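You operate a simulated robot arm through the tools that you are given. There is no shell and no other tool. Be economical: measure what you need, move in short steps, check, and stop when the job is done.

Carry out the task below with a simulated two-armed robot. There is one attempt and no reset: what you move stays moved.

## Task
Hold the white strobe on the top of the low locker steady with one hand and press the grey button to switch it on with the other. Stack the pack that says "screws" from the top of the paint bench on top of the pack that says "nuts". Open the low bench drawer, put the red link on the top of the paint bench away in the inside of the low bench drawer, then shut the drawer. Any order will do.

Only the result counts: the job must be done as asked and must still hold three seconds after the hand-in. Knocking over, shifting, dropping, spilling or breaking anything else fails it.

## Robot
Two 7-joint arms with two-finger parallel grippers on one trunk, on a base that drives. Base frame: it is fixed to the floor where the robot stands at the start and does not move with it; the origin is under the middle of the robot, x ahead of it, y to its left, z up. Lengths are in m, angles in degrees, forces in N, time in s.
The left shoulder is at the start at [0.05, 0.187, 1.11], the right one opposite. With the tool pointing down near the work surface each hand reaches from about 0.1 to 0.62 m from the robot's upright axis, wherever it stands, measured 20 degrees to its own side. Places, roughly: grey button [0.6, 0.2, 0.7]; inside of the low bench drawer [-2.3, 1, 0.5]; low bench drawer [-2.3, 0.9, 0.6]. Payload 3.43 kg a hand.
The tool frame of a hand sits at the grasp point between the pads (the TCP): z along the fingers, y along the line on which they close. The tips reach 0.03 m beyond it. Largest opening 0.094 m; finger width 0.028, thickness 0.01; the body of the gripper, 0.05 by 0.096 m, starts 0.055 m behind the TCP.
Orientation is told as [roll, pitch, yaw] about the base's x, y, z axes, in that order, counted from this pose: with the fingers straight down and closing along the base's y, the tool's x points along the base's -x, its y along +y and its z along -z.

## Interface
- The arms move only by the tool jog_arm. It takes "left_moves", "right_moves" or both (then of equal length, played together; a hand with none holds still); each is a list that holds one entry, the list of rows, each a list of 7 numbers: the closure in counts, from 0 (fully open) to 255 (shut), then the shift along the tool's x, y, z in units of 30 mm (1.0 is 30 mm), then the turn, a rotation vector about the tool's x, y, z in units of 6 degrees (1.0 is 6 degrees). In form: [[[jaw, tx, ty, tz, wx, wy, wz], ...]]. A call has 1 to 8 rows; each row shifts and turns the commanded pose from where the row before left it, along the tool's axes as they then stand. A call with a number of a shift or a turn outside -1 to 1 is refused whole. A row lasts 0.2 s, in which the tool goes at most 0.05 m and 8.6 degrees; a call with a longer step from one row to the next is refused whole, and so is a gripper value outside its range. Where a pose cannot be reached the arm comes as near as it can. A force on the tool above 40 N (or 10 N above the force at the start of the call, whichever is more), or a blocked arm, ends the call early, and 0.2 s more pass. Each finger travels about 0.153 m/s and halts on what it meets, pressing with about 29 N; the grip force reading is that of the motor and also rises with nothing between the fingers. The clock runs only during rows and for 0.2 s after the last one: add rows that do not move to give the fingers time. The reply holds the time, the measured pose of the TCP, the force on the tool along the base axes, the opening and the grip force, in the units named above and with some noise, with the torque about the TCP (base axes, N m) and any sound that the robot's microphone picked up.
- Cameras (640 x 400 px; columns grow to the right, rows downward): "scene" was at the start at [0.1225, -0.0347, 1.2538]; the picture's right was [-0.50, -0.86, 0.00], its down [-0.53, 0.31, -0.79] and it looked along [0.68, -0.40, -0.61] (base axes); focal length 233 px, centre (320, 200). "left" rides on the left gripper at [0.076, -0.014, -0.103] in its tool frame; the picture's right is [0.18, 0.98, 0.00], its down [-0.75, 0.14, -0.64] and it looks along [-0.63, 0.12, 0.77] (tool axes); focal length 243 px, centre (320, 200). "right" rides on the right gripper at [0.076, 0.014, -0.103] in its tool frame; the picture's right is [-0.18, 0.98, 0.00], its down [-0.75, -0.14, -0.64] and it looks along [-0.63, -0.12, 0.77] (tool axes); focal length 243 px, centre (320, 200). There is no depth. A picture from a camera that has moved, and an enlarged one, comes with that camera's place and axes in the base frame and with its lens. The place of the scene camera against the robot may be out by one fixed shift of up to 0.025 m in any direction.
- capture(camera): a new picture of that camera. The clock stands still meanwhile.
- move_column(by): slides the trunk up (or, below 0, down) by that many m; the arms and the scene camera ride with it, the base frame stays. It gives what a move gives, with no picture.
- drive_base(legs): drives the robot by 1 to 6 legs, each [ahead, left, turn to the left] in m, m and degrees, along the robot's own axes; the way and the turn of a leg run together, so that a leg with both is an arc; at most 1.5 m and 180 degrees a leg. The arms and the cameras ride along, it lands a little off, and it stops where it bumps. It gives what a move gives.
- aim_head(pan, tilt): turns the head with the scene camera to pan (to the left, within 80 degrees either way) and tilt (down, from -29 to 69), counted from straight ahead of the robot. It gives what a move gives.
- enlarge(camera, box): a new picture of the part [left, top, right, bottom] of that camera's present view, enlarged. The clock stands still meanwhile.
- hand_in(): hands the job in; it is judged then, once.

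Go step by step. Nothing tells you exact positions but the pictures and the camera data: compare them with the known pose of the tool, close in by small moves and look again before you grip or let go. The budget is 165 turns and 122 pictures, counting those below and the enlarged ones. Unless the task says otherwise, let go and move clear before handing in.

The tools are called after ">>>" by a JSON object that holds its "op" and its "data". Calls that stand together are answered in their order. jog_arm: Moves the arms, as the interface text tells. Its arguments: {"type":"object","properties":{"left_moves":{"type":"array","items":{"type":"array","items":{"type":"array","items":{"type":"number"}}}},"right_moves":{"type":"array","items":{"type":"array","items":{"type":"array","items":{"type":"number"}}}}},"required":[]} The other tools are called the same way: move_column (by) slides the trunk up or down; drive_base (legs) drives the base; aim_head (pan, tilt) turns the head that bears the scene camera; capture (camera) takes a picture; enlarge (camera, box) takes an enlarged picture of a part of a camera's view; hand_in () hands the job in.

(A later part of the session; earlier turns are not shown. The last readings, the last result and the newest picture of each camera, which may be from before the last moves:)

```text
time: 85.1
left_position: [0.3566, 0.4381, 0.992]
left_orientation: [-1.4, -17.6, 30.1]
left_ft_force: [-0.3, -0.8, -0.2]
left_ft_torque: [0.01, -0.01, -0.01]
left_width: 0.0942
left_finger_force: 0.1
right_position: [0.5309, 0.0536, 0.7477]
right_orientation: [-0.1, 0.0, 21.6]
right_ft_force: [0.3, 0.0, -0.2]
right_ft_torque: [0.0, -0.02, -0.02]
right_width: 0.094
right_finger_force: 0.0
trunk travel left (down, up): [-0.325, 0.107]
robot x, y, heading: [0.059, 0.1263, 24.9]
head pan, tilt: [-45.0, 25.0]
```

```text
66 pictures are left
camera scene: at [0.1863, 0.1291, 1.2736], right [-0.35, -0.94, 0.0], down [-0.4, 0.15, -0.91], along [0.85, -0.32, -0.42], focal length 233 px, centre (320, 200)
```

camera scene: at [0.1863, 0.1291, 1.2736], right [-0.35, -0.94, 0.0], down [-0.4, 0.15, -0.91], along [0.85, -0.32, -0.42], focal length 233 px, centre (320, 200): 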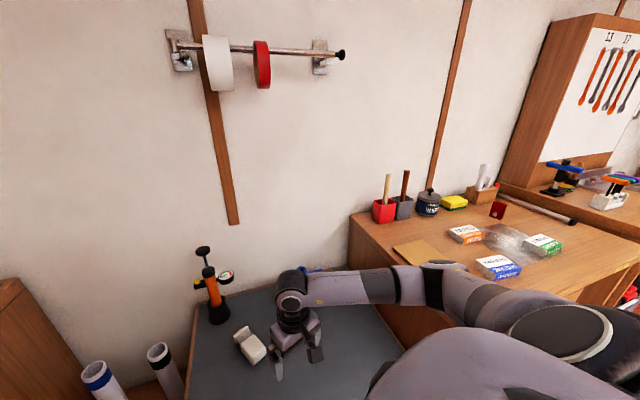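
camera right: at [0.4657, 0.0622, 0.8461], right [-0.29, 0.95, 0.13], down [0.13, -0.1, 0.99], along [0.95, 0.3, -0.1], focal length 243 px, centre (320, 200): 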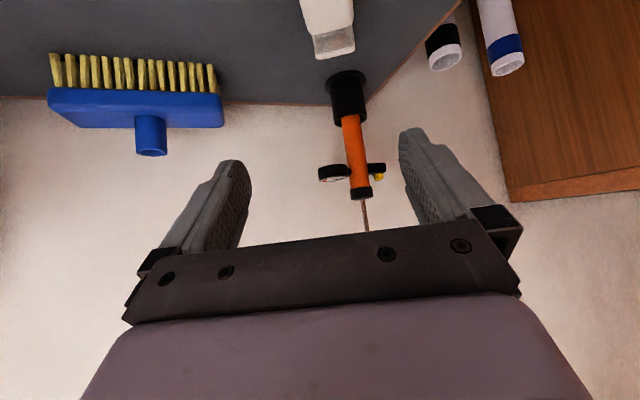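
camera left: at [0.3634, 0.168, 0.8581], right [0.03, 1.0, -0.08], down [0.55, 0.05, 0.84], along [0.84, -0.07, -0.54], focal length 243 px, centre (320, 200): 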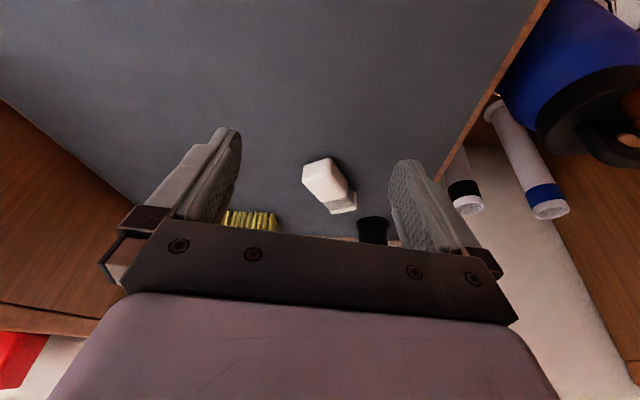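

>>> {"op": "jog_arm", "data": {"right_moves": [[[0, -0.7, 0.6, 0, 0, 0, 0], [0, -0.7, 0.6, 0, 0, 0, 0], [0, -0.7, 0.2, 0, 0, 0, 0], [0, 0, 0, 0, 0, 0, 0]]]}}

>>> {"op": "capture", "data": {"camera": "right"}}

```text
time: 86.1
left_position: [0.3561, 0.4369, 0.9925]
left_orientation: [-1.3, -17.6, 30.2]
left_ft_force: [0.4, 0.5, 0.4]
left_ft_torque: [0.01, 0.0, 0.01]
left_width: 0.0938
left_finger_force: 0.1
right_position: [0.5709, 0.1145, 0.7457]
right_orientation: [-0.1, 0.0, 21.5]
right_ft_force: [-0.1, -1.1, -0.6]
right_ft_torque: [0.02, -0.02, 0.01]
right_width: 0.0942
right_finger_force: 0.0
trunk travel left (down, up): [-0.325, 0.107]
robot x, y, heading: [0.0577, 0.1263, 24.4]
head pan, tilt: [-45.0, 25.0]
```

```text
65 pictures are left
camera right: at [0.4942, 0.0984, 0.8495], right [-0.19, 0.98, 0.0], down [0.75, 0.15, 0.64], along [0.63, 0.12, -0.77], focal length 243 px, centre (320, 200)
```

right: 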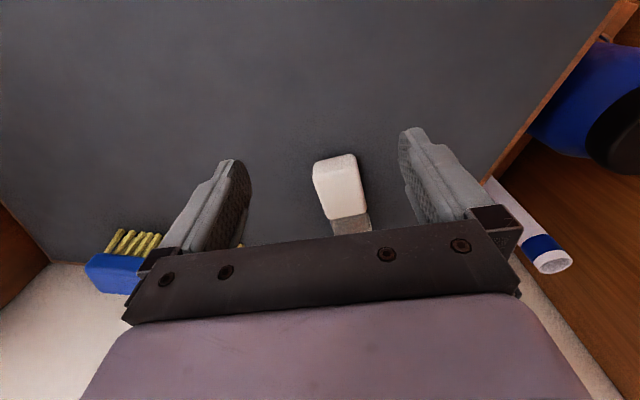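

>>> {"op": "jog_arm", "data": {"right_moves": [[[0, -0.95, 0.11, 0, 0, 0, -0.17], [0, -0.95, 0.11, 0, 0, 0, -0.17], [0, 0, 0, 0, 0, 0, 0]]]}}

>>> {"op": "capture", "data": {"camera": "right"}}

```text
time: 86.9
left_position: [0.3556, 0.4375, 0.9923]
left_orientation: [-1.2, -17.5, 30.1]
left_ft_force: [-1.3, -0.2, -0.4]
left_ft_torque: [-0.01, 0.0, -0.03]
left_width: 0.0942
left_finger_force: 0.1
right_position: [0.6197, 0.1422, 0.7495]
right_orientation: [-0.1, 0.0, 23.6]
right_ft_force: [0.0, 0.4, 0.3]
right_ft_torque: [-0.01, 0.0, -0.01]
right_width: 0.094
right_finger_force: 0.1
trunk travel left (down, up): [-0.325, 0.107]
robot x, y, heading: [0.0558, 0.1285, 24.8]
head pan, tilt: [-45.0, 25.0]
```

```text
64 pictures are left
camera right: at [0.5439, 0.1236, 0.8514], right [-0.23, 0.97, 0.0], down [0.75, 0.17, 0.64], along [0.63, 0.14, -0.77], focal length 243 px, centre (320, 200)
```

right: 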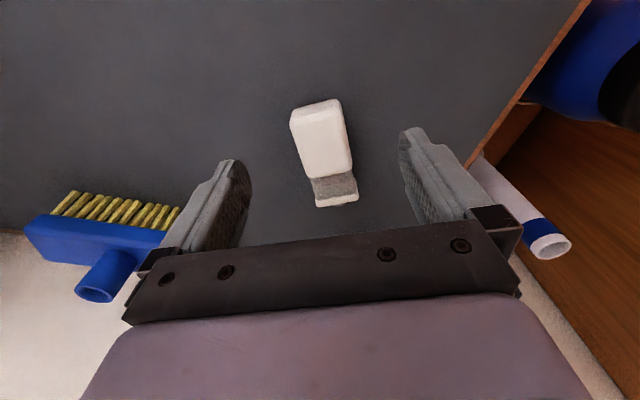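

>>> {"op": "jog_arm", "data": {"right_moves": [[[0, -0.5, 0, 0.5, 0, 0, 0], [0, 0, 0, 1, 0, 0, 0], [0, 0, 0, 0, 0, 0, 0]]]}}

>>> {"op": "capture", "data": {"camera": "right"}}

```text
time: 87.7
left_position: [0.3571, 0.4381, 0.9921]
left_orientation: [-1.4, -17.6, 30.1]
left_ft_force: [-0.7, 0.0, -0.5]
left_ft_torque: [0.0, 0.01, 0.0]
left_width: 0.094
left_finger_force: 0.0
right_position: [0.6341, 0.147, 0.7045]
right_orientation: [0.0, 0.1, 23.6]
right_ft_force: [0.2, 0.0, 0.4]
right_ft_torque: [0.01, 0.01, 0.0]
right_width: 0.094
right_finger_force: 0.1
trunk travel left (down, up): [-0.325, 0.107]
robot x, y, heading: [0.0584, 0.1282, 24.6]
head pan, tilt: [-45.0, 25.0]
```

```text
63 pictures are left
camera right: at [0.5577, 0.1288, 0.8074], right [-0.23, 0.97, 0.0], down [0.75, 0.17, 0.64], along [0.63, 0.14, -0.77], focal length 243 px, centre (320, 200)
```

right: 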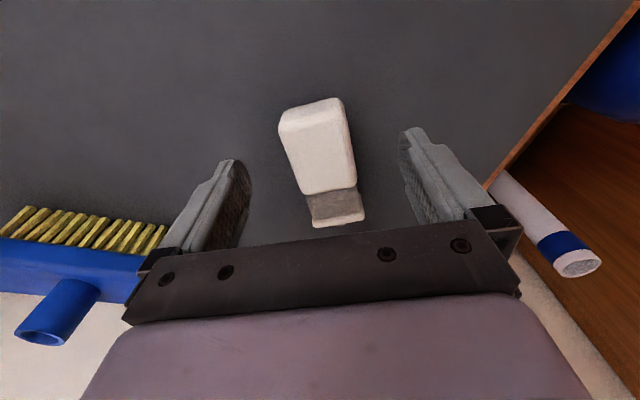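

>>> {"op": "jog_arm", "data": {"right_moves": [[[0, 0, 0, 0.8, 0, 0, 0], [0, 0, 0, 0.75, 0, 0, 0], [0, 0, 0, 0, 0, 0, 0]]]}}

>>> {"op": "capture", "data": {"camera": "right"}}

```text
time: 88.5
left_position: [0.3557, 0.4382, 0.9917]
left_orientation: [-1.3, -17.6, 30.1]
left_ft_force: [0.3, 0.8, 0.6]
left_ft_torque: [-0.02, 0.02, 0.02]
left_width: 0.0941
left_finger_force: 0.1
right_position: [0.6351, 0.147, 0.6556]
right_orientation: [0.0, 0.0, 23.5]
right_ft_force: [-1.0, 0.0, 0.4]
right_ft_torque: [0.02, 0.0, 0.02]
right_width: 0.094
right_finger_force: 0.0
trunk travel left (down, up): [-0.325, 0.107]
robot x, y, heading: [0.0594, 0.1273, 24.4]
head pan, tilt: [-45.0, 25.0]
```

```text
62 pictures are left
camera right: at [0.5585, 0.1286, 0.7593], right [-0.23, 0.97, 0.0], down [0.75, 0.17, 0.64], along [0.63, 0.14, -0.77], focal length 243 px, centre (320, 200)
```

right: 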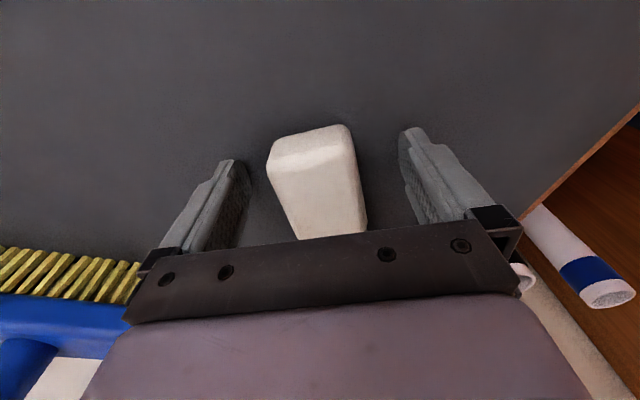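

>>> {"op": "jog_arm", "data": {"right_moves": [[[90, 0, 0, 0, 0, 0, -0.4], [120, 0, 0, 0, 0, 0, 0], [160, 0, 0, 0, 0, 0, 0], [220, 0, 0, 0, 0, 0, 0], [255, 0, 0, 0, 0, 0, 0]]]}}

>>> {"op": "capture", "data": {"camera": "right"}}

```text
time: 89.7
left_position: [0.3552, 0.4387, 0.9919]
left_orientation: [-1.4, -17.5, 30.2]
left_ft_force: [0.3, -0.5, 0.0]
left_ft_torque: [0.02, -0.02, -0.03]
left_width: 0.0939
left_finger_force: 0.1
right_position: [0.6342, 0.1477, 0.6564]
right_orientation: [0.0, 0.0, 26.1]
right_ft_force: [-0.1, -0.2, 0.4]
right_ft_torque: [-0.04, -0.01, -0.06]
right_width: 0.05
right_finger_force: 28.6
trunk travel left (down, up): [-0.325, 0.107]
robot x, y, heading: [0.0583, 0.1273, 24.8]
head pan, tilt: [-45.0, 25.0]
```

```text
61 pictures are left
camera right: at [0.5592, 0.1251, 0.7591], right [-0.27, 0.96, 0.0], down [0.74, 0.2, 0.64], along [0.62, 0.17, -0.77], focal length 243 px, centre (320, 200)
```

right: 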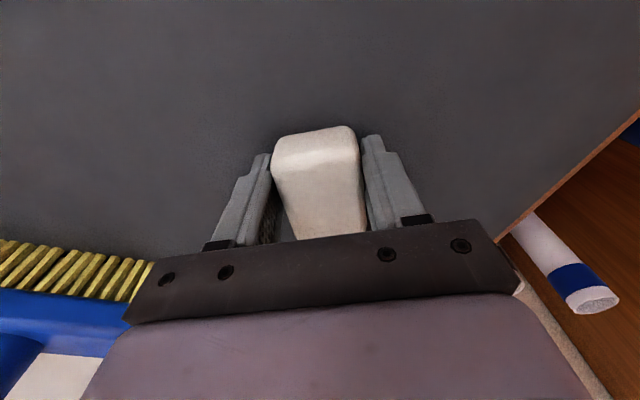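

A firm, deep grip. I'll lift slowly and check it comes along.

>>> {"op": "jog_arm", "data": {"right_moves": [[[255, 0, 0, -0.4, 0, 0, 0], [255, 0, 0, -0.6, 0, 0, 0], [255, 0, 0, -0.8, 0, 0, 0], [255, 0.5, 0, -0.8, 0, 0, 0], [255, 0.5, 0, -0.8, 0, 0, 0], [255, 0, 0, 0, 0, 0, 0]]]}}

>>> {"op": "capture", "data": {"camera": "right"}}

```text
time: 91.1
left_position: [0.3563, 0.438, 0.9921]
left_orientation: [-1.3, -17.6, 30.1]
left_ft_force: [0.7, 0.3, 0.4]
left_ft_torque: [0.01, 0.01, 0.0]
left_width: 0.0938
left_finger_force: 0.0
right_position: [0.606, 0.1349, 0.7592]
right_orientation: [0.0, 0.0, 26.0]
right_ft_force: [-0.6, -0.3, -0.9]
right_ft_torque: [0.02, 0.04, 0.02]
right_width: 0.05
right_finger_force: 29.0
trunk travel left (down, up): [-0.325, 0.107]
robot x, y, heading: [0.0563, 0.1305, 25.0]
head pan, tilt: [-45.0, 25.0]
```

```text
60 pictures are left
camera right: at [0.5314, 0.1119, 0.8617], right [-0.27, 0.96, 0.0], down [0.74, 0.2, 0.64], along [0.62, 0.17, -0.77], focal length 243 px, centre (320, 200)
```

right: 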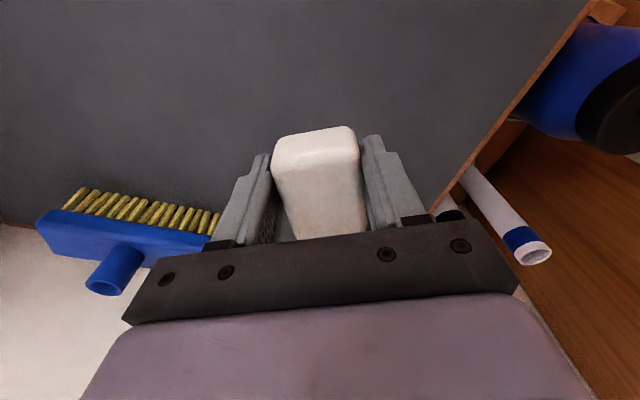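

The strobe is held. I'll back the base off 16 cm so the hand comes over the locker's front part.

>>> {"op": "drive_base", "data": {"legs": [[-0.145, 0.067, 0]]}}

>>> {"op": "aim_head", "data": {"pan": -25, "tilt": 45}}

>>> {"op": "capture", "data": {"camera": "scene"}}

```text
time: 92.5
left_position: [0.1995, 0.4391, 0.9929]
left_orientation: [-1.3, -17.6, 30.2]
left_ft_force: [0.4, -1.0, -0.2]
left_ft_torque: [0.03, 0.01, -0.01]
left_width: 0.094
left_finger_force: 0.0
right_position: [0.4492, 0.1346, 0.7598]
right_orientation: [-0.2, -0.1, 25.9]
right_ft_force: [-0.1, -0.9, -0.7]
right_ft_torque: [-0.05, 0.0, 0.01]
right_width: 0.0499
right_finger_force: 29.5
trunk travel left (down, up): [-0.325, 0.107]
robot x, y, heading: [-0.1026, 0.1284, 24.6]
head pan, tilt: [-45.0, 25.0]
```

```text
time: 93.3
left_position: [0.1997, 0.4406, 0.9915]
left_orientation: [-1.2, -17.6, 30.1]
left_ft_force: [0.3, 0.0, -0.3]
left_ft_torque: [-0.04, 0.03, 0.01]
left_width: 0.0938
left_finger_force: 0.0
right_position: [0.45, 0.1348, 0.7581]
right_orientation: [0.0, 0.1, 26.0]
right_ft_force: [0.1, -0.7, -0.9]
right_ft_torque: [-0.01, 0.04, 0.01]
right_width: 0.0499
right_finger_force: 29.3
trunk travel left (down, up): [-0.325, 0.107]
robot x, y, heading: [-0.1038, 0.1327, 24.6]
head pan, tilt: [-25.0, 45.0]
```

```text
59 pictures are left
camera scene: at [0.0247, 0.1626, 1.243], right [-0.01, -1.0, 0.0], down [-0.71, 0.01, -0.71], along [0.71, -0.01, -0.71], focal length 233 px, centre (320, 200)
```

scene: 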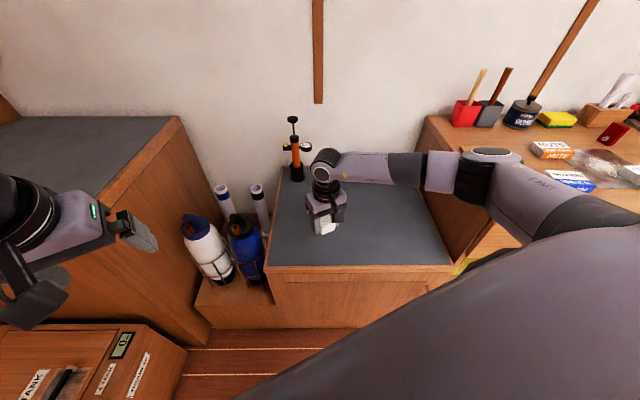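

Now rotate the hand forward so the cap swings up, 8 rows first.

>>> {"op": "jog_arm", "data": {"right_moves": [[[255, 0, 0, -0.3, 0, -1, 0], [255, 0, 0, 0, 0, -1, 0], [255, 0, 0, 0, 0, -1, 0], [255, 0, 0, 0, 0, -1, 0], [255, 0, 0, 0, 0, -1, 0], [255, 0, 0, 0, 0, -1, 0], [255, 0, 0, 0, 0, -1, 0], [255, 0, 0, 0, 0, -1, 0]]]}}

>>> {"op": "jog_arm", "data": {"right_moves": [[[255, 0, 0, 0, 0, -1, 0], [255, 0, 0, 0, 0, -1, 0], [255, 0, 0, 0, 0, -1, 0], [255, 0, 0, 0, 0, -1, 0], [255, 0, 0, 0, 0, -1, 0], [255, 0, 0, 0, 0, 0, 0]]]}}

>>> {"op": "capture", "data": {"camera": "scene"}}

>>> {"op": "capture", "data": {"camera": "right"}}

```text
time: 95.1
left_position: [0.1993, 0.4398, 0.9914]
left_orientation: [-1.3, -17.7, 30.2]
left_ft_force: [0.6, 0.4, 0.6]
left_ft_torque: [-0.03, 0.01, -0.03]
left_width: 0.0939
left_finger_force: 0.0
right_position: [0.4511, 0.1363, 0.7704]
right_orientation: [0.2, -43.8, 26.1]
right_ft_force: [0.3, 0.2, -1.1]
right_ft_torque: [0.0, 0.01, -0.05]
right_width: 0.0499
right_finger_force: 29.0
right hand out of reach, approached as far as the arm can: row 8
trunk travel left (down, up): [-0.325, 0.107]
robot x, y, heading: [-0.098, 0.1291, 24.5]
head pan, tilt: [-25.0, 45.0]
```

```text
time: 96.5
left_position: [0.199, 0.44, 0.9913]
left_orientation: [-1.3, -17.6, 30.1]
left_ft_force: [-0.3, -0.7, 0.1]
left_ft_torque: [-0.03, 0.0, 0.03]
left_width: 0.094
left_finger_force: 0.1
right_position: [0.4527, 0.1363, 0.7703]
right_orientation: [0.2, -43.6, 26.1]
right_ft_force: [-0.9, -1.0, -2.0]
right_ft_torque: [-0.06, 0.01, 0.02]
right_width: 0.0497
right_finger_force: 29.2
right hand out of reach, approached as far as the arm can: row 1, 2, 3, 4, 5
trunk travel left (down, up): [-0.325, 0.107]
robot x, y, heading: [-0.0993, 0.1268, 24.5]
head pan, tilt: [-25.0, 45.0]
```

```text
58 pictures are left
camera scene: at [0.0247, 0.1626, 1.243], right [-0.01, -1.0, 0.0], down [-0.71, 0.01, -0.71], along [0.71, -0.01, -0.71], focal length 233 px, centre (320, 200)
```

scene: 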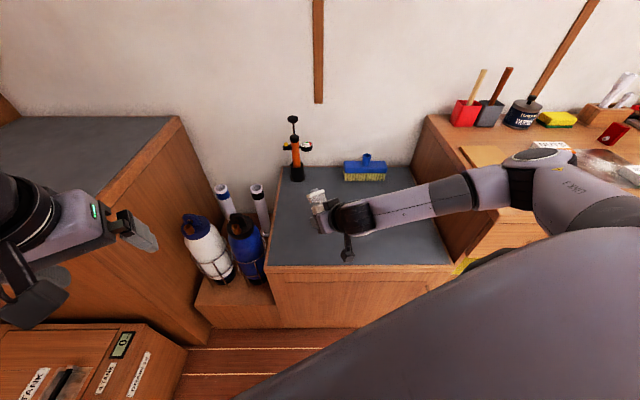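

```text
57 pictures are left
camera right: at [0.3323, 0.0917, 0.7921], right [-0.32, 0.94, 0.13], down [0.15, -0.08, 0.98], along [0.94, 0.33, -0.12], focal length 243 px, centre (320, 200)
```

right: 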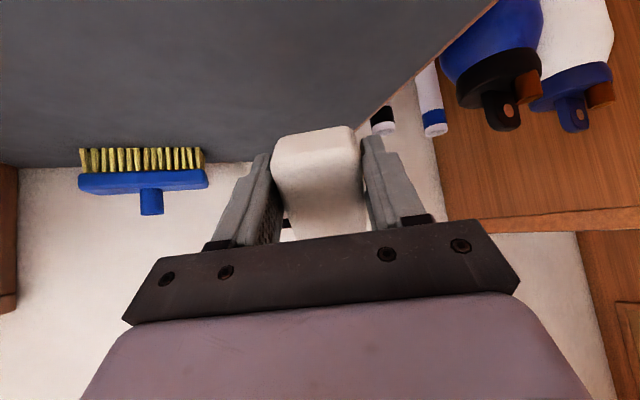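

The wrist stops at about -44°. Instead I'll lay the strobe down here and regrip it with the hand pitched +40°. It then only has to swing to about -44° to stand upright.

>>> {"op": "jog_arm", "data": {"right_moves": [[[255, 0, 0, 0, 0, 1, 0], [255, 0, 0, 0, 0, 1, 0], [255, 0, 0, 0, 0, 1, 0], [255, 0, 0, 0, 0, 1, 0], [255, 0, 0, 0, 0, 1, 0], [255, 0, 0, 0, 0, 1, 0], [255, 0, 0, 0, 0, 1, 0], [255, 0, 0, 0, 0, 0.27, 0]]]}}

>>> {"op": "jog_arm", "data": {"right_moves": [[[255, 0, 0, 1, 0, 0, 0], [255, 0, 0, 1, 0, 0, 0], [255, 0, 0, 0.9, 0, 0, 0], [255, 0, 0, 0.55, 0, 0, 0], [255, 0, 0, 0, 0, 0, 0]]]}}

```text
time: 98.3
left_position: [0.1991, 0.4396, 0.9913]
left_orientation: [-1.3, -17.6, 30.1]
left_ft_force: [-0.3, 0.1, -0.5]
left_ft_torque: [0.01, -0.01, 0.02]
left_width: 0.0938
left_finger_force: 0.0
right_position: [0.4532, 0.1367, 0.7708]
right_orientation: [0.2, 0.0, 26.5]
right_ft_force: [0.1, 0.3, -1.1]
right_ft_torque: [0.0, 0.05, -0.01]
right_width: 0.0499
right_finger_force: 28.8
trunk travel left (down, up): [-0.325, 0.107]
robot x, y, heading: [-0.1009, 0.1283, 24.5]
head pan, tilt: [-25.0, 45.0]
```

```text
time: 99.5
left_position: [0.1992, 0.4395, 0.9915]
left_orientation: [-1.4, -17.6, 30.1]
left_ft_force: [-0.4, -0.8, 0.3]
left_ft_torque: [-0.02, -0.01, 0.01]
left_width: 0.0941
left_finger_force: 0.0
right_position: [0.4525, 0.1355, 0.666]
right_orientation: [0.2, -0.1, 26.4]
right_ft_force: [0.5, -0.1, -1.1]
right_ft_torque: [-0.01, 0.05, -0.01]
right_width: 0.05
right_finger_force: 28.9
trunk travel left (down, up): [-0.325, 0.107]
robot x, y, heading: [-0.096, 0.1302, 24.6]
head pan, tilt: [-25.0, 45.0]
```

>>> {"op": "jog_arm", "data": {"right_moves": [[[255, 0, 0, 0.15, 0, 0, 0], [255, 0, 0, 0.13, 0, 0, 0], [255, 0, 0, 0, 0, 0, 0]]]}}

>>> {"op": "jog_arm", "data": {"right_moves": [[[100, 0, 0, 0, 0, 0, 0], [50, 0, 0, 0, 0, 0, 0], [0, 0, 0, 0, 0, 0, 0], [0, 0, 0, 0, 0, 0, 0], [0, 0, 0, -0.7, 0, 0, 0], [0, 0, 0, -1, 0, 0, 0], [0, 0, 0, -1, 0, 0, 0], [0, 0, 0, -0.7, 0, 0, 0]]]}}

>>> {"op": "capture", "data": {"camera": "right"}}

```text
time: 100.3
left_position: [0.2005, 0.4398, 0.9923]
left_orientation: [-1.2, -17.6, 30.1]
left_ft_force: [0.2, 0.4, 0.4]
left_ft_torque: [0.03, 0.0, 0.02]
left_width: 0.0941
left_finger_force: 0.1
right_position: [0.4524, 0.1348, 0.6571]
right_orientation: [0.1, -0.2, 26.4]
right_ft_force: [0.2, 0.2, -0.9]
right_ft_torque: [0.0, 0.06, 0.02]
right_width: 0.05
right_finger_force: 28.9
trunk travel left (down, up): [-0.325, 0.107]
robot x, y, heading: [-0.1005, 0.1282, 24.5]
head pan, tilt: [-25.0, 45.0]
```

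```text
time: 102.1
left_position: [0.1995, 0.4397, 0.9919]
left_orientation: [-1.3, -17.5, 30.1]
left_ft_force: [0.1, 0.7, 0.2]
left_ft_torque: [0.0, 0.02, -0.01]
left_width: 0.0939
left_finger_force: 0.1
right_position: [0.4516, 0.1357, 0.7615]
right_orientation: [0.2, -0.1, 26.4]
right_ft_force: [-0.4, 0.0, 0.6]
right_ft_torque: [0.0, 0.0, -0.01]
right_width: 0.0937
right_finger_force: 0.0
trunk travel left (down, up): [-0.325, 0.107]
robot x, y, heading: [-0.0996, 0.13, 24.5]
head pan, tilt: [-25.0, 45.0]
```

```text
56 pictures are left
camera right: at [0.3767, 0.1136, 0.8644], right [-0.27, 0.96, 0.0], down [0.74, 0.21, 0.64], along [0.62, 0.18, -0.77], focal length 243 px, centre (320, 200)
```

right: 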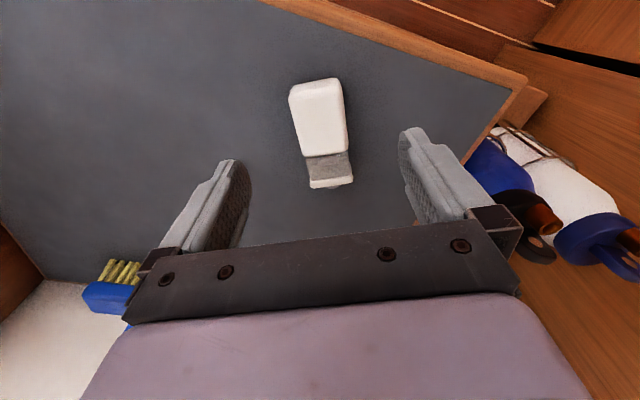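

Now pitch the empty hand to +42° above it.

>>> {"op": "jog_arm", "data": {"right_moves": [[[0, 0, 0, 0, 0, 1, 0], [0, 0, 0, 0, 0, 1, 0], [0, 0, 0, 0, 0, 1, 0], [0, 0, 0, 0, 0, 1, 0], [0, 0, 0, 0, 0, 1, 0], [0, 0, 0, 0, 0, 1, 0], [0, 0, 0, 0, 0, 1, 0], [0, 0, 0, 0, 0, 0, 0]]]}}

>>> {"op": "capture", "data": {"camera": "right"}}

>>> {"op": "capture", "data": {"camera": "scene"}}

```text
time: 103.9
left_position: [0.1988, 0.4398, 0.9919]
left_orientation: [-1.4, -17.6, 30.1]
left_ft_force: [0.2, 0.6, 0.5]
left_ft_torque: [-0.01, 0.02, 0.01]
left_width: 0.0939
left_finger_force: 0.0
right_position: [0.4293, 0.1413, 0.7752]
right_orientation: [0.3, 38.7, 26.6]
right_ft_force: [-0.8, 0.3, 0.6]
right_ft_torque: [0.01, 0.0, 0.03]
right_width: 0.0941
right_finger_force: 0.1
right hand out of reach, approached as far as the arm can: row 6, 7
trunk travel left (down, up): [-0.325, 0.107]
robot x, y, heading: [-0.1002, 0.1298, 24.6]
head pan, tilt: [-25.0, 45.0]
```

```text
55 pictures are left
camera right: at [0.4274, 0.1549, 0.9032], right [-0.31, 0.94, -0.11], down [0.95, 0.31, 0.03], along [0.06, -0.1, -0.99], focal length 243 px, centre (320, 200)
```

right: 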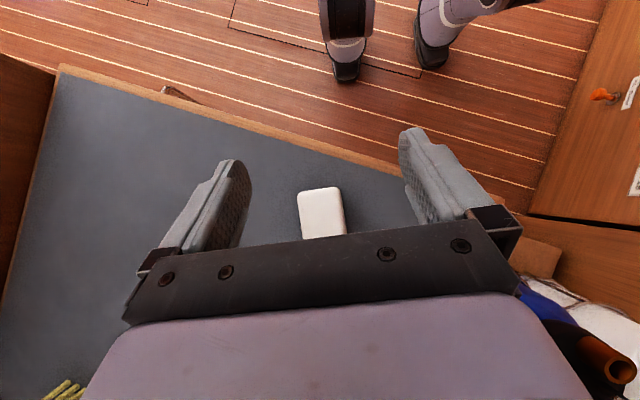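

```text
54 pictures are left
camera scene: at [0.0248, 0.1624, 1.243], right [-0.01, -1.0, 0.0], down [-0.71, 0.01, -0.71], along [0.71, -0.01, -0.71], focal length 233 px, centre (320, 200)
```

scene: 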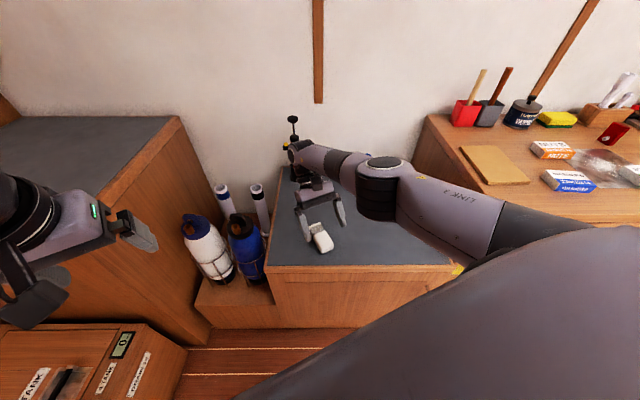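

Nearly there, but extension limits it. I'll drive 8 cm closer and come down onto the strobe with this pitch.

>>> {"op": "drive_base", "data": {"legs": [[0.073, -0.033, 0]]}}

>>> {"op": "jog_arm", "data": {"right_moves": [[[0, -0.27, 0.17, 0.9, 0, 0, 0], [0, -0.27, 0.17, 0.9, 0, 0, 0], [0, 0, 0, 0, 0, 0, 0]]]}}

>>> {"op": "capture", "data": {"camera": "right"}}

```text
time: 105.0
left_position: [0.2792, 0.4406, 0.991]
left_orientation: [-1.3, -17.6, 30.0]
left_ft_force: [0.0, 0.1, 0.0]
left_ft_torque: [0.01, 0.0, -0.03]
left_width: 0.0939
left_finger_force: 0.0
right_position: [0.5105, 0.1419, 0.7745]
right_orientation: [0.2, 38.7, 26.5]
right_ft_force: [0.4, -1.0, 0.0]
right_ft_torque: [0.02, 0.01, -0.03]
right_width: 0.0938
right_finger_force: 0.1
trunk travel left (down, up): [-0.325, 0.107]
robot x, y, heading: [-0.0188, 0.1295, 24.5]
head pan, tilt: [-25.0, 45.0]
```

```text
time: 105.8
left_position: [0.279, 0.4407, 0.9926]
left_orientation: [-1.3, -17.5, 30.1]
left_ft_force: [0.1, -0.5, -0.2]
left_ft_torque: [0.02, 0.02, -0.02]
left_width: 0.0939
left_finger_force: 0.2
right_position: [0.4841, 0.1406, 0.7222]
right_orientation: [0.2, 38.7, 26.5]
right_ft_force: [0.9, 1.2, 0.1]
right_ft_torque: [-0.01, 0.01, -0.01]
right_width: 0.094
right_finger_force: 0.1
trunk travel left (down, up): [-0.325, 0.107]
robot x, y, heading: [-0.0165, 0.1333, 24.2]
head pan, tilt: [-25.0, 45.0]
```

```text
53 pictures are left
camera right: at [0.4823, 0.1543, 0.8502], right [-0.31, 0.94, -0.11], down [0.95, 0.31, 0.03], along [0.06, -0.1, -0.99], focal length 243 px, centre (320, 200)
```

right: 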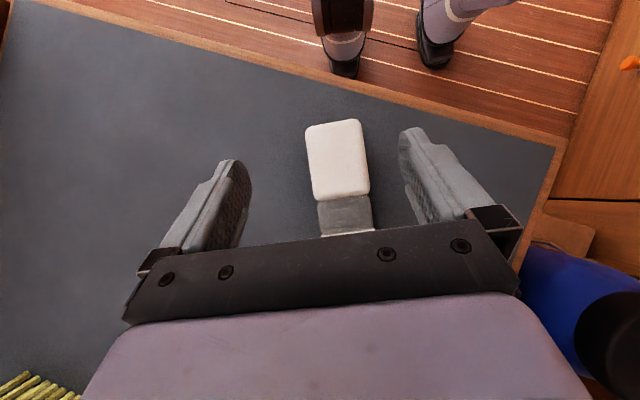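

>>> {"op": "jog_arm", "data": {"right_moves": [[[0, -0.22, 0.11, 0.7, 0, 0, 0], [0, -0.22, 0.11, 0.7, 0, 0, 0], [0, -0.22, 0.11, 0.66, 0, 0, 0], [0, 0, 0, 0, 0, 0, 0]]]}}

>>> {"op": "capture", "data": {"camera": "right"}}

>>> {"op": "enlarge", "data": {"camera": "scene", "box": [240, 140, 400, 260]}}

```text
time: 106.8
left_position: [0.2801, 0.4407, 0.9918]
left_orientation: [-1.3, -17.6, 30.0]
left_ft_force: [-0.5, -0.2, 0.3]
left_ft_torque: [-0.04, 0.0, 0.0]
left_width: 0.094
left_finger_force: 0.0
right_position: [0.4607, 0.1374, 0.6763]
right_orientation: [0.3, 38.6, 26.5]
right_ft_force: [-0.7, -0.1, 0.3]
right_ft_torque: [0.03, 0.0, 0.0]
right_width: 0.0939
right_finger_force: 0.1
right hand out of reach, approached as far as the arm can: row 2, 3
trunk travel left (down, up): [-0.325, 0.107]
robot x, y, heading: [-0.02, 0.1309, 24.6]
head pan, tilt: [-25.0, 45.0]
```

```text
52 pictures are left
camera right: at [0.4583, 0.1517, 0.8034], right [-0.31, 0.94, -0.11], down [0.95, 0.31, 0.03], along [0.06, -0.1, -0.99], focal length 243 px, centre (320, 200)
```

right: 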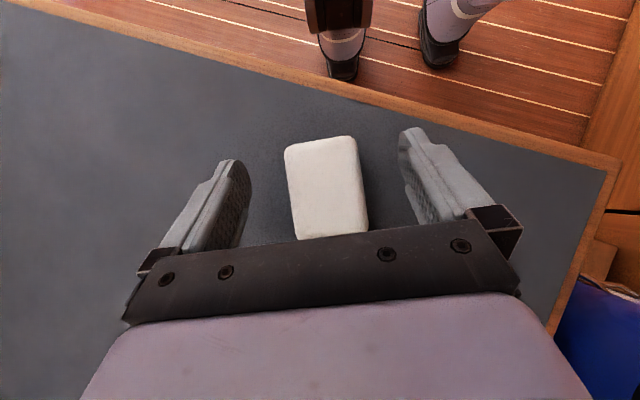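

```text
3.33 times, centred on (320, 200) of scene
camera zoom: at [0.1043, 0.163, 1.243], right [-0.01, -1.0, 0.0], down [-0.71, 0.01, -0.71], along [0.71, -0.01, -0.71], focal length 776 px, centre (320, 200)
```

zoom: 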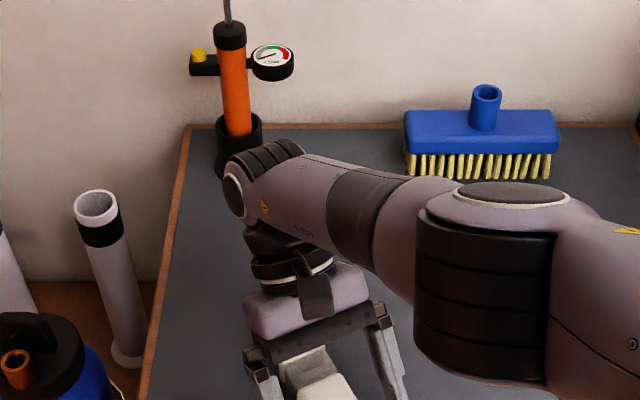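

Only 16 mm short in height, so lowering the trunk a little solves that.

>>> {"op": "move_column", "data": {"by": -0.015}}

>>> {"op": "capture", "data": {"camera": "right"}}

```text
time: 107.4
left_position: [0.2785, 0.4403, 0.9773]
left_orientation: [-1.4, -17.6, 30.0]
left_ft_force: [0.8, -0.3, 0.4]
left_ft_torque: [0.0, 0.05, 0.01]
left_width: 0.094
left_finger_force: 0.0
right_position: [0.4603, 0.1378, 0.6604]
right_orientation: [0.2, 38.7, 26.4]
right_ft_force: [0.0, -0.7, 0.1]
right_ft_torque: [-0.02, 0.01, -0.01]
right_width: 0.0941
right_finger_force: 0.1
trunk travel left (down, up): [-0.31, 0.122]
robot x, y, heading: [-0.0194, 0.1303, 24.5]
head pan, tilt: [-25.0, 45.0]
```

```text
50 pictures are left
camera right: at [0.4582, 0.1518, 0.7886], right [-0.31, 0.94, -0.11], down [0.95, 0.31, 0.03], along [0.06, -0.1, -0.99], focal length 243 px, centre (320, 200)
```

right: 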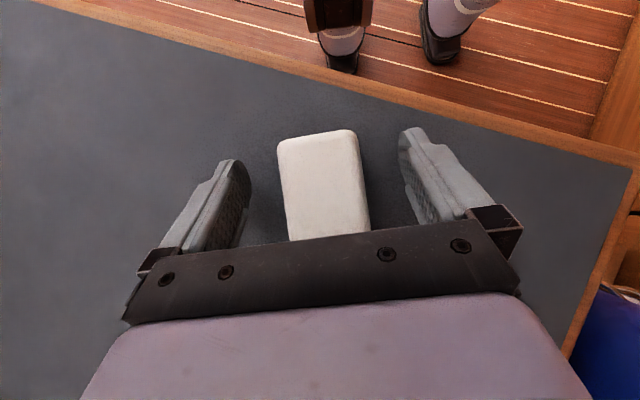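

Positioned over the base. Close and grip.

>>> {"op": "jog_arm", "data": {"right_moves": [[[90, 0, 0, 0, 0, 0, 0], [120, 0, 0, 0, 0, 0, 0], [160, 0, 0, 0, 0, 0, 0], [220, 0, 0, 0, 0, 0, 0], [255, 0, 0, 0, 0, 0, 0]]]}}

>>> {"op": "move_column", "data": {"by": 0.08}}

>>> {"op": "capture", "data": {"camera": "right"}}

```text
time: 108.6
left_position: [0.2782, 0.4396, 0.9765]
left_orientation: [-1.4, -17.7, 30.1]
left_ft_force: [1.1, 0.9, 0.2]
left_ft_torque: [-0.01, 0.0, 0.02]
left_width: 0.094
left_finger_force: 0.0
right_position: [0.4607, 0.138, 0.6605]
right_orientation: [0.2, 38.6, 26.6]
right_ft_force: [-0.2, 0.8, 1.2]
right_ft_torque: [0.03, -0.01, 0.02]
right_width: 0.0495
right_finger_force: 28.9
trunk travel left (down, up): [-0.31, 0.122]
robot x, y, heading: [-0.0237, 0.1299, 24.6]
head pan, tilt: [-25.0, 45.0]
```

```text
time: 109.8
left_position: [0.2794, 0.4413, 1.0568]
left_orientation: [-1.4, -17.6, 30.1]
left_ft_force: [0.7, -0.4, 0.4]
left_ft_torque: [-0.01, -0.01, 0.04]
left_width: 0.094
left_finger_force: 0.0
right_position: [0.4605, 0.1377, 0.741]
right_orientation: [0.3, 38.6, 26.5]
right_ft_force: [0.4, -0.1, -1.9]
right_ft_torque: [0.0, 0.02, 0.0]
right_width: 0.0497
right_finger_force: 28.8
trunk travel left (down, up): [-0.39, 0.042]
robot x, y, heading: [-0.017, 0.131, 24.5]
head pan, tilt: [-25.0, 45.0]
```

```text
49 pictures are left
camera right: at [0.4585, 0.1518, 0.8684], right [-0.31, 0.94, -0.11], down [0.95, 0.31, 0.03], along [0.06, -0.1, -0.99], focal length 243 px, centre (320, 200)
```

right: 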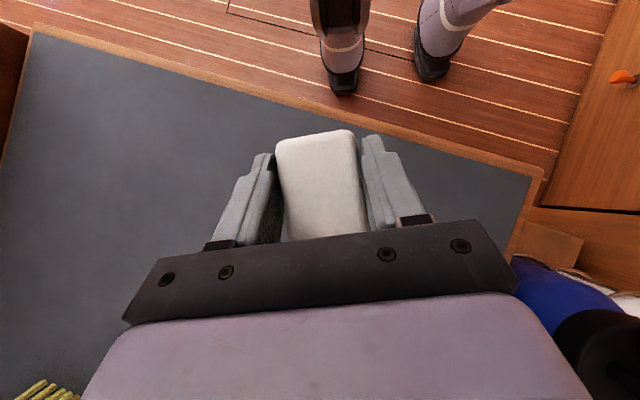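

The strobe is lifted securely. Rotating the hand to swing the cap up.

>>> {"op": "jog_arm", "data": {"right_moves": [[[255, 0, 0, 0, 0, -1, 0], [255, 0, 0, 0, 0, -1, 0], [255, 0, 0, 0, 0, -1, 0], [255, 0, 0, 0, 0, -1, 0], [255, 0, 0, 0, 0, -1, 0], [255, 0, 0, 0, 0, -1, 0], [255, 0, 0, 0, 0, -1, 0], [255, 0, 0, 0, 0, -1, 0]]]}}

>>> {"op": "jog_arm", "data": {"right_moves": [[[255, 0, 0, 0, 0, -1, 0], [255, 0, 0, 0, 0, -1, 0], [255, 0, 0, 0, 0, -1, 0], [255, 0, 0, 0, 0, -1, 0], [255, 0, 0, 0, 0, -1, 0], [255, 0, 0, 0, 0, -1, 0], [255, 0, 0, 0, 0, -0.6, 0], [255, 0, 0, 0, 0, 0, 0]]]}}

>>> {"op": "capture", "data": {"camera": "scene"}}

```text
time: 111.6
left_position: [0.2802, 0.4406, 1.0571]
left_orientation: [-1.3, -17.7, 30.0]
left_ft_force: [-0.5, -0.1, 0.2]
left_ft_torque: [-0.02, 0.03, -0.02]
left_width: 0.0939
left_finger_force: 0.1
right_position: [0.4602, 0.1393, 0.7415]
right_orientation: [0.2, -9.3, 26.3]
right_ft_force: [-0.6, 0.5, -1.9]
right_ft_torque: [0.01, 0.02, 0.01]
right_width: 0.0497
right_finger_force: 28.2
right hand out of reach, approached as far as the arm can: row 1
trunk travel left (down, up): [-0.39, 0.042]
robot x, y, heading: [-0.0194, 0.1334, 24.7]
head pan, tilt: [-25.0, 45.0]
```

```text
time: 113.4
left_position: [0.279, 0.4401, 1.0563]
left_orientation: [-1.3, -17.6, 29.9]
left_ft_force: [0.9, -0.4, 0.5]
left_ft_torque: [0.0, 0.0, 0.0]
left_width: 0.094
left_finger_force: 0.1
right_position: [0.461, 0.138, 0.7399]
right_orientation: [0.1, -33.3, 26.3]
right_ft_force: [-0.3, 0.7, -1.0]
right_ft_torque: [-0.02, 0.03, -0.03]
right_width: 0.0497
right_finger_force: 29.4
right hand out of reach, approached as far as the arm can: row 5, 6, 7
trunk travel left (down, up): [-0.39, 0.042]
robot x, y, heading: [-0.0178, 0.1318, 24.5]
head pan, tilt: [-25.0, 45.0]
```

```text
48 pictures are left
camera scene: at [0.1044, 0.163, 1.308], right [-0.01, -1.0, 0.0], down [-0.71, 0.01, -0.71], along [0.71, -0.01, -0.71], focal length 233 px, centre (320, 200)
```

scene: 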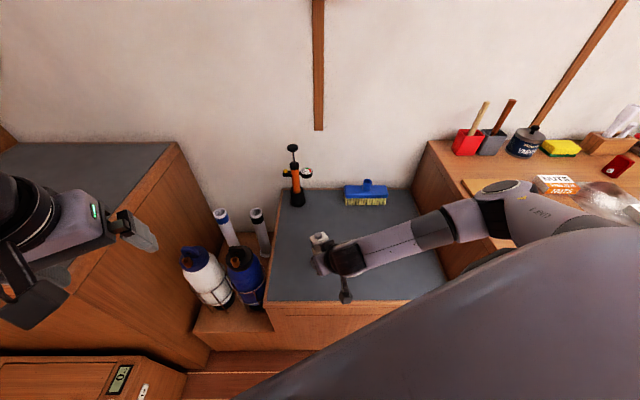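

18° short of upright. I'll yaw the hand inward to free the wrist, then tilt more.

>>> {"op": "jog_arm", "data": {"right_moves": [[[255, -0.5, 0, 0, -0.545, 0, -0.838], [255, -0.5, 0, 0, -0.545, 0, -0.838], [255, -0.5, 0, 0, -0.545, 0, -0.838], [255, 0, 0, 0, 0, -1, 0], [255, 0, 0, 0, 0, -1, 0], [255, 0, 0, 0, 0, -1, 0], [255, 0, 0, 0, 0, 0, 0]]]}}

```text
time: 115.0
left_position: [0.2794, 0.4397, 1.0563]
left_orientation: [-1.3, -17.6, 30.0]
left_ft_force: [1.3, 0.1, 0.2]
left_ft_torque: [-0.04, 0.0, 0.02]
left_width: 0.0939
left_finger_force: 0.0
right_position: [0.4906, 0.1583, 0.7636]
right_orientation: [0.1, -39.3, 44.2]
right_ft_force: [1.0, 0.6, -1.1]
right_ft_torque: [0.01, -0.01, -0.05]
right_width: 0.0496
right_finger_force: 28.8
right hand out of reach, approached as far as the arm can: row 5, 6
trunk travel left (down, up): [-0.39, 0.042]
robot x, y, heading: [-0.0194, 0.1293, 24.6]
head pan, tilt: [-25.0, 45.0]
```

78° achieved, so it would lean only 12° and settle upright on release. I'll lower it with the trunk so the joints stay put.

>>> {"op": "move_column", "data": {"by": -0.09}}

>>> {"op": "enlarge", "data": {"camera": "scene", "box": [260, 170, 420, 270]}}

>>> {"op": "capture", "data": {"camera": "right"}}

```text
time: 116.2
left_position: [0.2798, 0.4405, 0.967]
left_orientation: [-1.4, -17.6, 30.1]
left_ft_force: [0.2, 0.6, -0.7]
left_ft_torque: [-0.01, -0.03, -0.03]
left_width: 0.0936
left_finger_force: 0.1
right_position: [0.4909, 0.1592, 0.6736]
right_orientation: [0.2, -39.2, 44.3]
right_ft_force: [0.0, 0.2, -1.6]
right_ft_torque: [-0.06, 0.03, 0.0]
right_width: 0.0498
right_finger_force: 29.6
trunk travel left (down, up): [-0.3, 0.132]
robot x, y, heading: [-0.0178, 0.1297, 24.7]
head pan, tilt: [-25.0, 45.0]
```

```text
4.00 times, centred on (340, 220) of scene
camera zoom: at [0.1043, 0.163, 1.218], right [-0.01, -1.0, 0.0], down [-0.71, 0.01, -0.71], along [0.71, -0.01, -0.71], focal length 932 px, centre (240, 120)
```

zoom: 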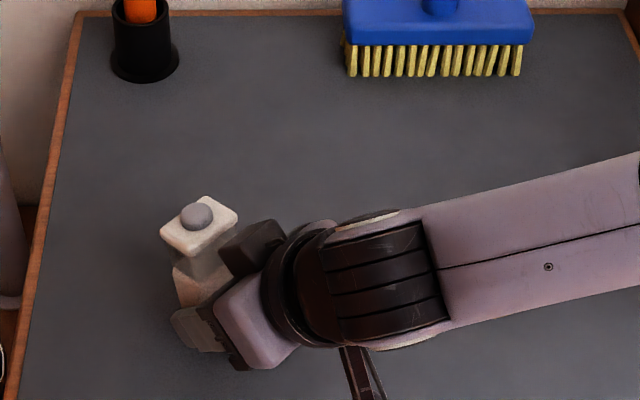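

```text
46 pictures are left
camera right: at [0.392, 0.0803, 0.7059], right [-0.59, 0.8, 0.12], down [0.23, 0.02, 0.97], along [0.78, 0.6, -0.19], focal length 243 px, centre (320, 200)
```

right: 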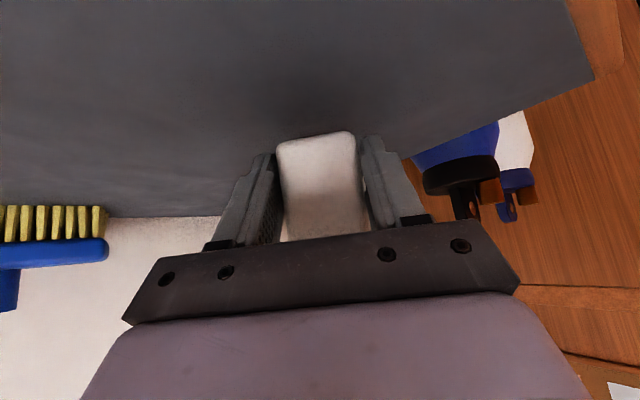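

Nearly there. Lower a little more and release gently so it settles upright.

>>> {"op": "move_column", "data": {"by": -0.012}}

>>> {"op": "jog_arm", "data": {"right_moves": [[[160, 0, 0, 0, 0, 0, 0], [120, 0, 0, 0, 0, 0, 0], [112, 0, 0, 0, 0, 0, 0], [105, 0, 0, 0, 0, 0, 0], [98, 0, 0, 0, 0, 0, 0], [90, 0, 0, 0, 0, 0, 0], [80, 0, 0, 0, 0, 0, 0], [80, 0, 0, 0, 0, 0, 0]]]}}

>>> {"op": "enlarge", "data": {"camera": "scene", "box": [260, 170, 420, 270]}}

>>> {"op": "capture", "data": {"camera": "right"}}

```text
time: 116.8
left_position: [0.2797, 0.4414, 0.9549]
left_orientation: [-1.2, -17.6, 30.0]
left_ft_force: [0.0, -0.2, -0.4]
left_ft_torque: [0.0, -0.02, 0.01]
left_width: 0.0941
left_finger_force: 0.1
right_position: [0.4908, 0.158, 0.6627]
right_orientation: [0.0, -39.4, 44.2]
right_ft_force: [-0.3, -0.2, -1.2]
right_ft_torque: [0.02, -0.01, 0.01]
right_width: 0.0498
right_finger_force: 28.6
trunk travel left (down, up): [-0.288, 0.144]
robot x, y, heading: [-0.0201, 0.1305, 24.5]
head pan, tilt: [-25.0, 45.0]
```

```text
time: 118.6
left_position: [0.2792, 0.4397, 0.9551]
left_orientation: [-1.3, -17.6, 30.0]
left_ft_force: [0.7, 0.0, -0.3]
left_ft_torque: [0.0, 0.04, 0.0]
left_width: 0.0938
left_finger_force: 0.0
right_position: [0.4907, 0.1573, 0.6621]
right_orientation: [0.1, -39.3, 44.4]
right_ft_force: [0.7, -0.1, 0.0]
right_ft_torque: [-0.03, -0.04, 0.0]
right_width: 0.0643
right_finger_force: 0.1
trunk travel left (down, up): [-0.288, 0.144]
robot x, y, heading: [-0.0194, 0.1284, 24.5]
head pan, tilt: [-25.0, 45.0]
```

```text
4.00 times, centred on (340, 220) of scene
camera zoom: at [0.1043, 0.163, 1.206], right [-0.01, -1.0, 0.0], down [-0.71, 0.01, -0.71], along [0.71, -0.01, -0.71], focal length 932 px, centre (240, 120)
```

zoom: 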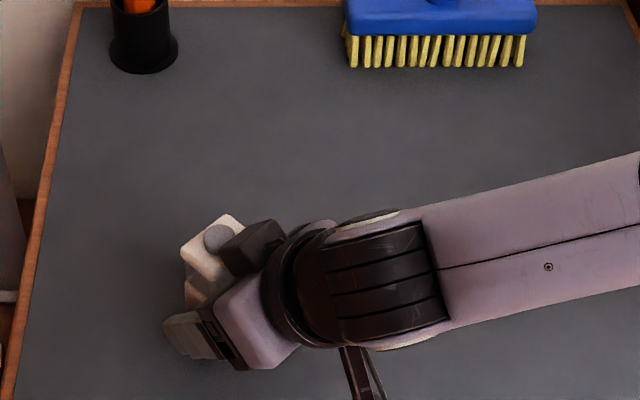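

```text
44 pictures are left
camera right: at [0.392, 0.0804, 0.6939], right [-0.59, 0.8, 0.12], down [0.23, 0.02, 0.97], along [0.78, 0.6, -0.19], focal length 243 px, centre (320, 200)
```

right: 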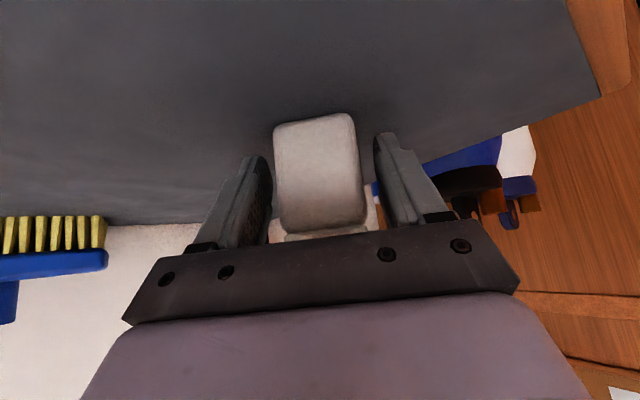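

The strobe stands upright. I'll regrip it with the right hand to hold it, and turn the left hand (shut) to come from the left-rear.

>>> {"op": "jog_arm", "data": {"left_moves": [[[255, 0, 0, 0, 0.302, 0, 0.953], [255, 0, 0, 0, 0.302, 0, 0.953], [255, 0, 0, 0, 0.302, 0, 0.953], [255, 0, 0, 0, 0.302, 0, 0.953], [255, 0, 0, 0, 0.302, 0, 0.953], [255, 0, 0, 0, 0.302, 0, 0.953], [255, 0, 0, 0, 0.302, 0, 0.953], [255, 0, 0, 0, 0.302, 0, 0.953]]], "right_moves": [[[100, 0, 0, 0, 0, 0, 0], [120, 0, 0, 0, 0, 0, 0], [130, 0, 0, 0, 0, 0, 0], [160, 0, 0, 0, 0, 0, 0], [200, 0, 0, 0, 0, 0, 0], [220, 0, 0, 0, 0, 0, 0], [220, 0, 0, 0, 0, 0, 0], [220, 0, 0, 0, 0, 0, 0]]]}}

>>> {"op": "jog_arm", "data": {"left_moves": [[[255, 0, 0, 0, 0.302, 0, 0.953], [255, 0, 0, 0, 0.302, 0, 0.953], [255, 0, 0, 0, 0, -1, 0], [255, 0, 0, 0, 0, -1, 0], [255, 0, 0, 0, 0, -1, 0], [255, 0, 0, 0, 0, -0.7, 0], [255, 0, 0, 0, 0, 0, 0]]]}}

>>> {"op": "capture", "data": {"camera": "scene"}}

```text
time: 120.4
left_position: [0.2795, 0.4404, 0.9543]
left_orientation: [-0.8, -18.4, -18.2]
left_ft_force: [-0.7, 0.5, 0.2]
left_ft_torque: [0.01, 0.01, 0.03]
left_width: 0.0
left_finger_force: 29.0
right_position: [0.4907, 0.158, 0.6613]
right_orientation: [0.1, -39.3, 44.2]
right_ft_force: [1.8, 0.0, 1.2]
right_ft_torque: [-0.06, -0.05, 0.03]
right_width: 0.0497
right_finger_force: 29.1
trunk travel left (down, up): [-0.288, 0.144]
robot x, y, heading: [-0.0175, 0.1281, 24.4]
head pan, tilt: [-25.0, 45.0]
```

```text
time: 122.0
left_position: [0.2795, 0.4402, 0.9552]
left_orientation: [-0.8, -41.0, -29.9]
left_ft_force: [-0.6, -0.3, 0.1]
left_ft_torque: [0.01, -0.01, 0.01]
left_width: 0.0001
left_finger_force: 28.6
right_position: [0.4903, 0.1578, 0.6627]
right_orientation: [0.1, -39.3, 44.3]
right_ft_force: [0.0, -0.9, 0.5]
right_ft_torque: [-0.04, -0.01, 0.01]
right_width: 0.0497
right_finger_force: 29.2
trunk travel left (down, up): [-0.288, 0.144]
robot x, y, heading: [-0.0207, 0.1336, 24.4]
head pan, tilt: [-25.0, 45.0]
```

```text
43 pictures are left
camera scene: at [0.1043, 0.163, 1.206], right [-0.01, -1.0, 0.0], down [-0.71, 0.01, -0.71], along [0.71, -0.01, -0.71], focal length 233 px, centre (320, 200)
```

scene: 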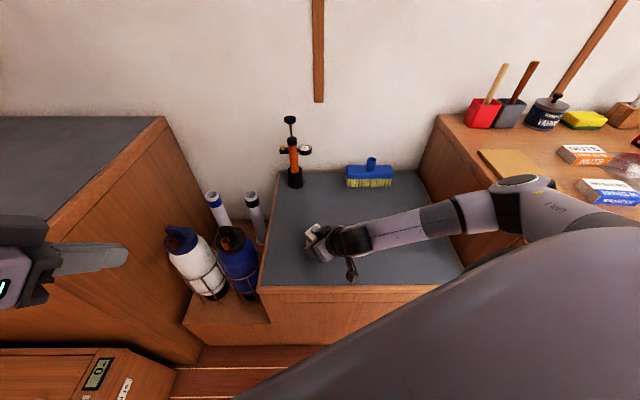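

>>> {"op": "jog_arm", "data": {"left_moves": [[[255, -1, -0.52, 0.87, 0, 0, 0], [255, -1, -0.52, 0.87, 0, 0, 0], [255, -1, -0.52, 0.87, 0, 0, 0], [255, -1, -0.52, 0.87, 0, 0, 0], [255, -1, -0.52, 0.87, 0, 0, 0], [255, -1, -0.52, 0.87, 0, 0, 0], [255, -1, -0.52, 0.87, 0, 0, 0], [255, 0, 0, 0, 0, 0, 0]]]}}

>>> {"op": "capture", "data": {"camera": "scene"}}

```text
time: 123.8
left_position: [0.4688, 0.2052, 0.9557]
left_orientation: [-0.7, -40.9, -29.9]
left_ft_force: [-0.3, 0.0, 0.8]
left_ft_torque: [-0.04, -0.01, -0.03]
left_width: 0.0
left_finger_force: 29.3
right_position: [0.4912, 0.1575, 0.6615]
right_orientation: [0.2, -39.3, 44.3]
right_ft_force: [0.1, 1.2, -0.8]
right_ft_torque: [0.01, 0.0, -0.04]
right_width: 0.05
right_finger_force: 28.4
trunk travel left (down, up): [-0.288, 0.144]
robot x, y, heading: [-0.0204, 0.1311, 24.5]
head pan, tilt: [-25.0, 45.0]
```

```text
42 pictures are left
camera scene: at [0.1043, 0.1629, 1.206], right [-0.01, -1.0, 0.0], down [-0.71, 0.01, -0.71], along [0.71, -0.01, -0.71], focal length 233 px, centre (320, 200)
```

scene: 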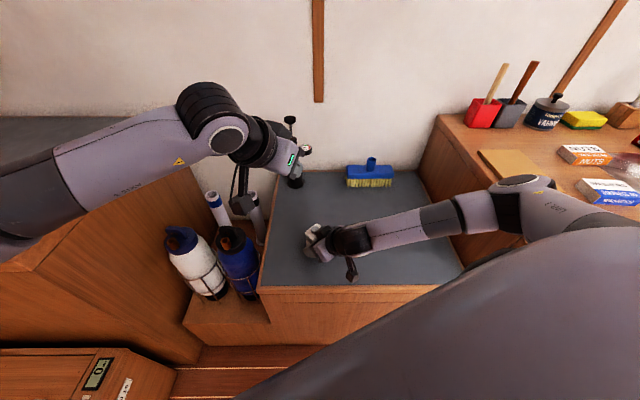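

>>> {"op": "jog_arm", "data": {"left_moves": [[[255, 0.49, -0.105, 0.95, 0, 0, 0], [255, 0.49, -0.105, 0.95, 0, 0, 0], [255, 0.49, -0.105, 0.95, 0, 0, 0], [255, 0.49, -0.105, 0.95, 0, 0, 0], [255, 0.49, -0.105, 0.95, 0, 0, 0], [255, 0, 0, 0, 0, 0, 0]]]}}

>>> {"op": "capture", "data": {"camera": "left"}}

>>> {"op": "enlarge", "data": {"camera": "scene", "box": [240, 160, 400, 260]}}

```text
time: 125.2
left_position: [0.4891, 0.1713, 0.7995]
left_orientation: [-0.7, -40.9, -29.9]
left_ft_force: [-1.2, -0.3, 0.1]
left_ft_torque: [0.01, -0.02, 0.01]
left_width: 0.0
left_finger_force: 28.7
right_position: [0.4902, 0.157, 0.6621]
right_orientation: [0.1, -39.4, 44.3]
right_ft_force: [-0.8, -0.5, 0.9]
right_ft_torque: [-0.05, -0.01, -0.04]
right_width: 0.05
right_finger_force: 29.5
trunk travel left (down, up): [-0.288, 0.144]
robot x, y, heading: [-0.0178, 0.1328, 24.4]
head pan, tilt: [-25.0, 45.0]
```

```text
41 pictures are left
camera left: at [0.373, 0.2227, 0.828], right [0.38, 0.92, -0.13], down [0.21, 0.05, 0.98], along [0.9, -0.39, -0.17], focal length 243 px, centre (320, 200)
```

left: 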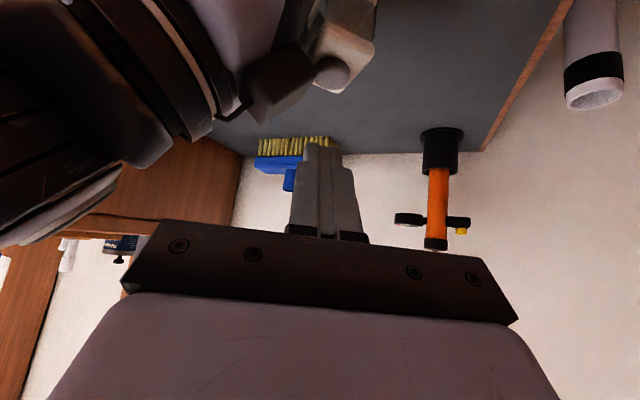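

```text
4.00 times, centred on (320, 210) of scene
camera zoom: at [0.1043, 0.1629, 1.206], right [-0.01, -1.0, 0.0], down [-0.71, 0.01, -0.71], along [0.71, -0.01, -0.71], focal length 932 px, centre (320, 160)
```

zoom: 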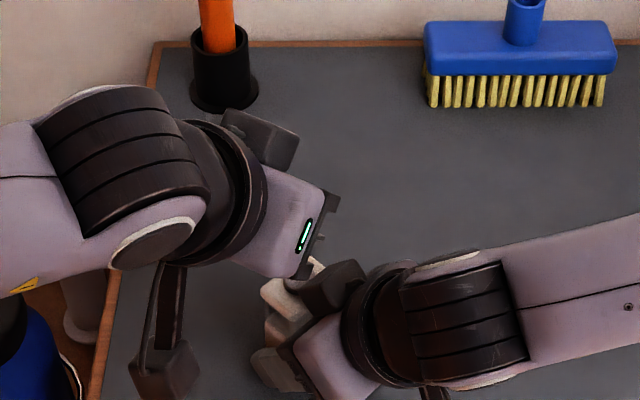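

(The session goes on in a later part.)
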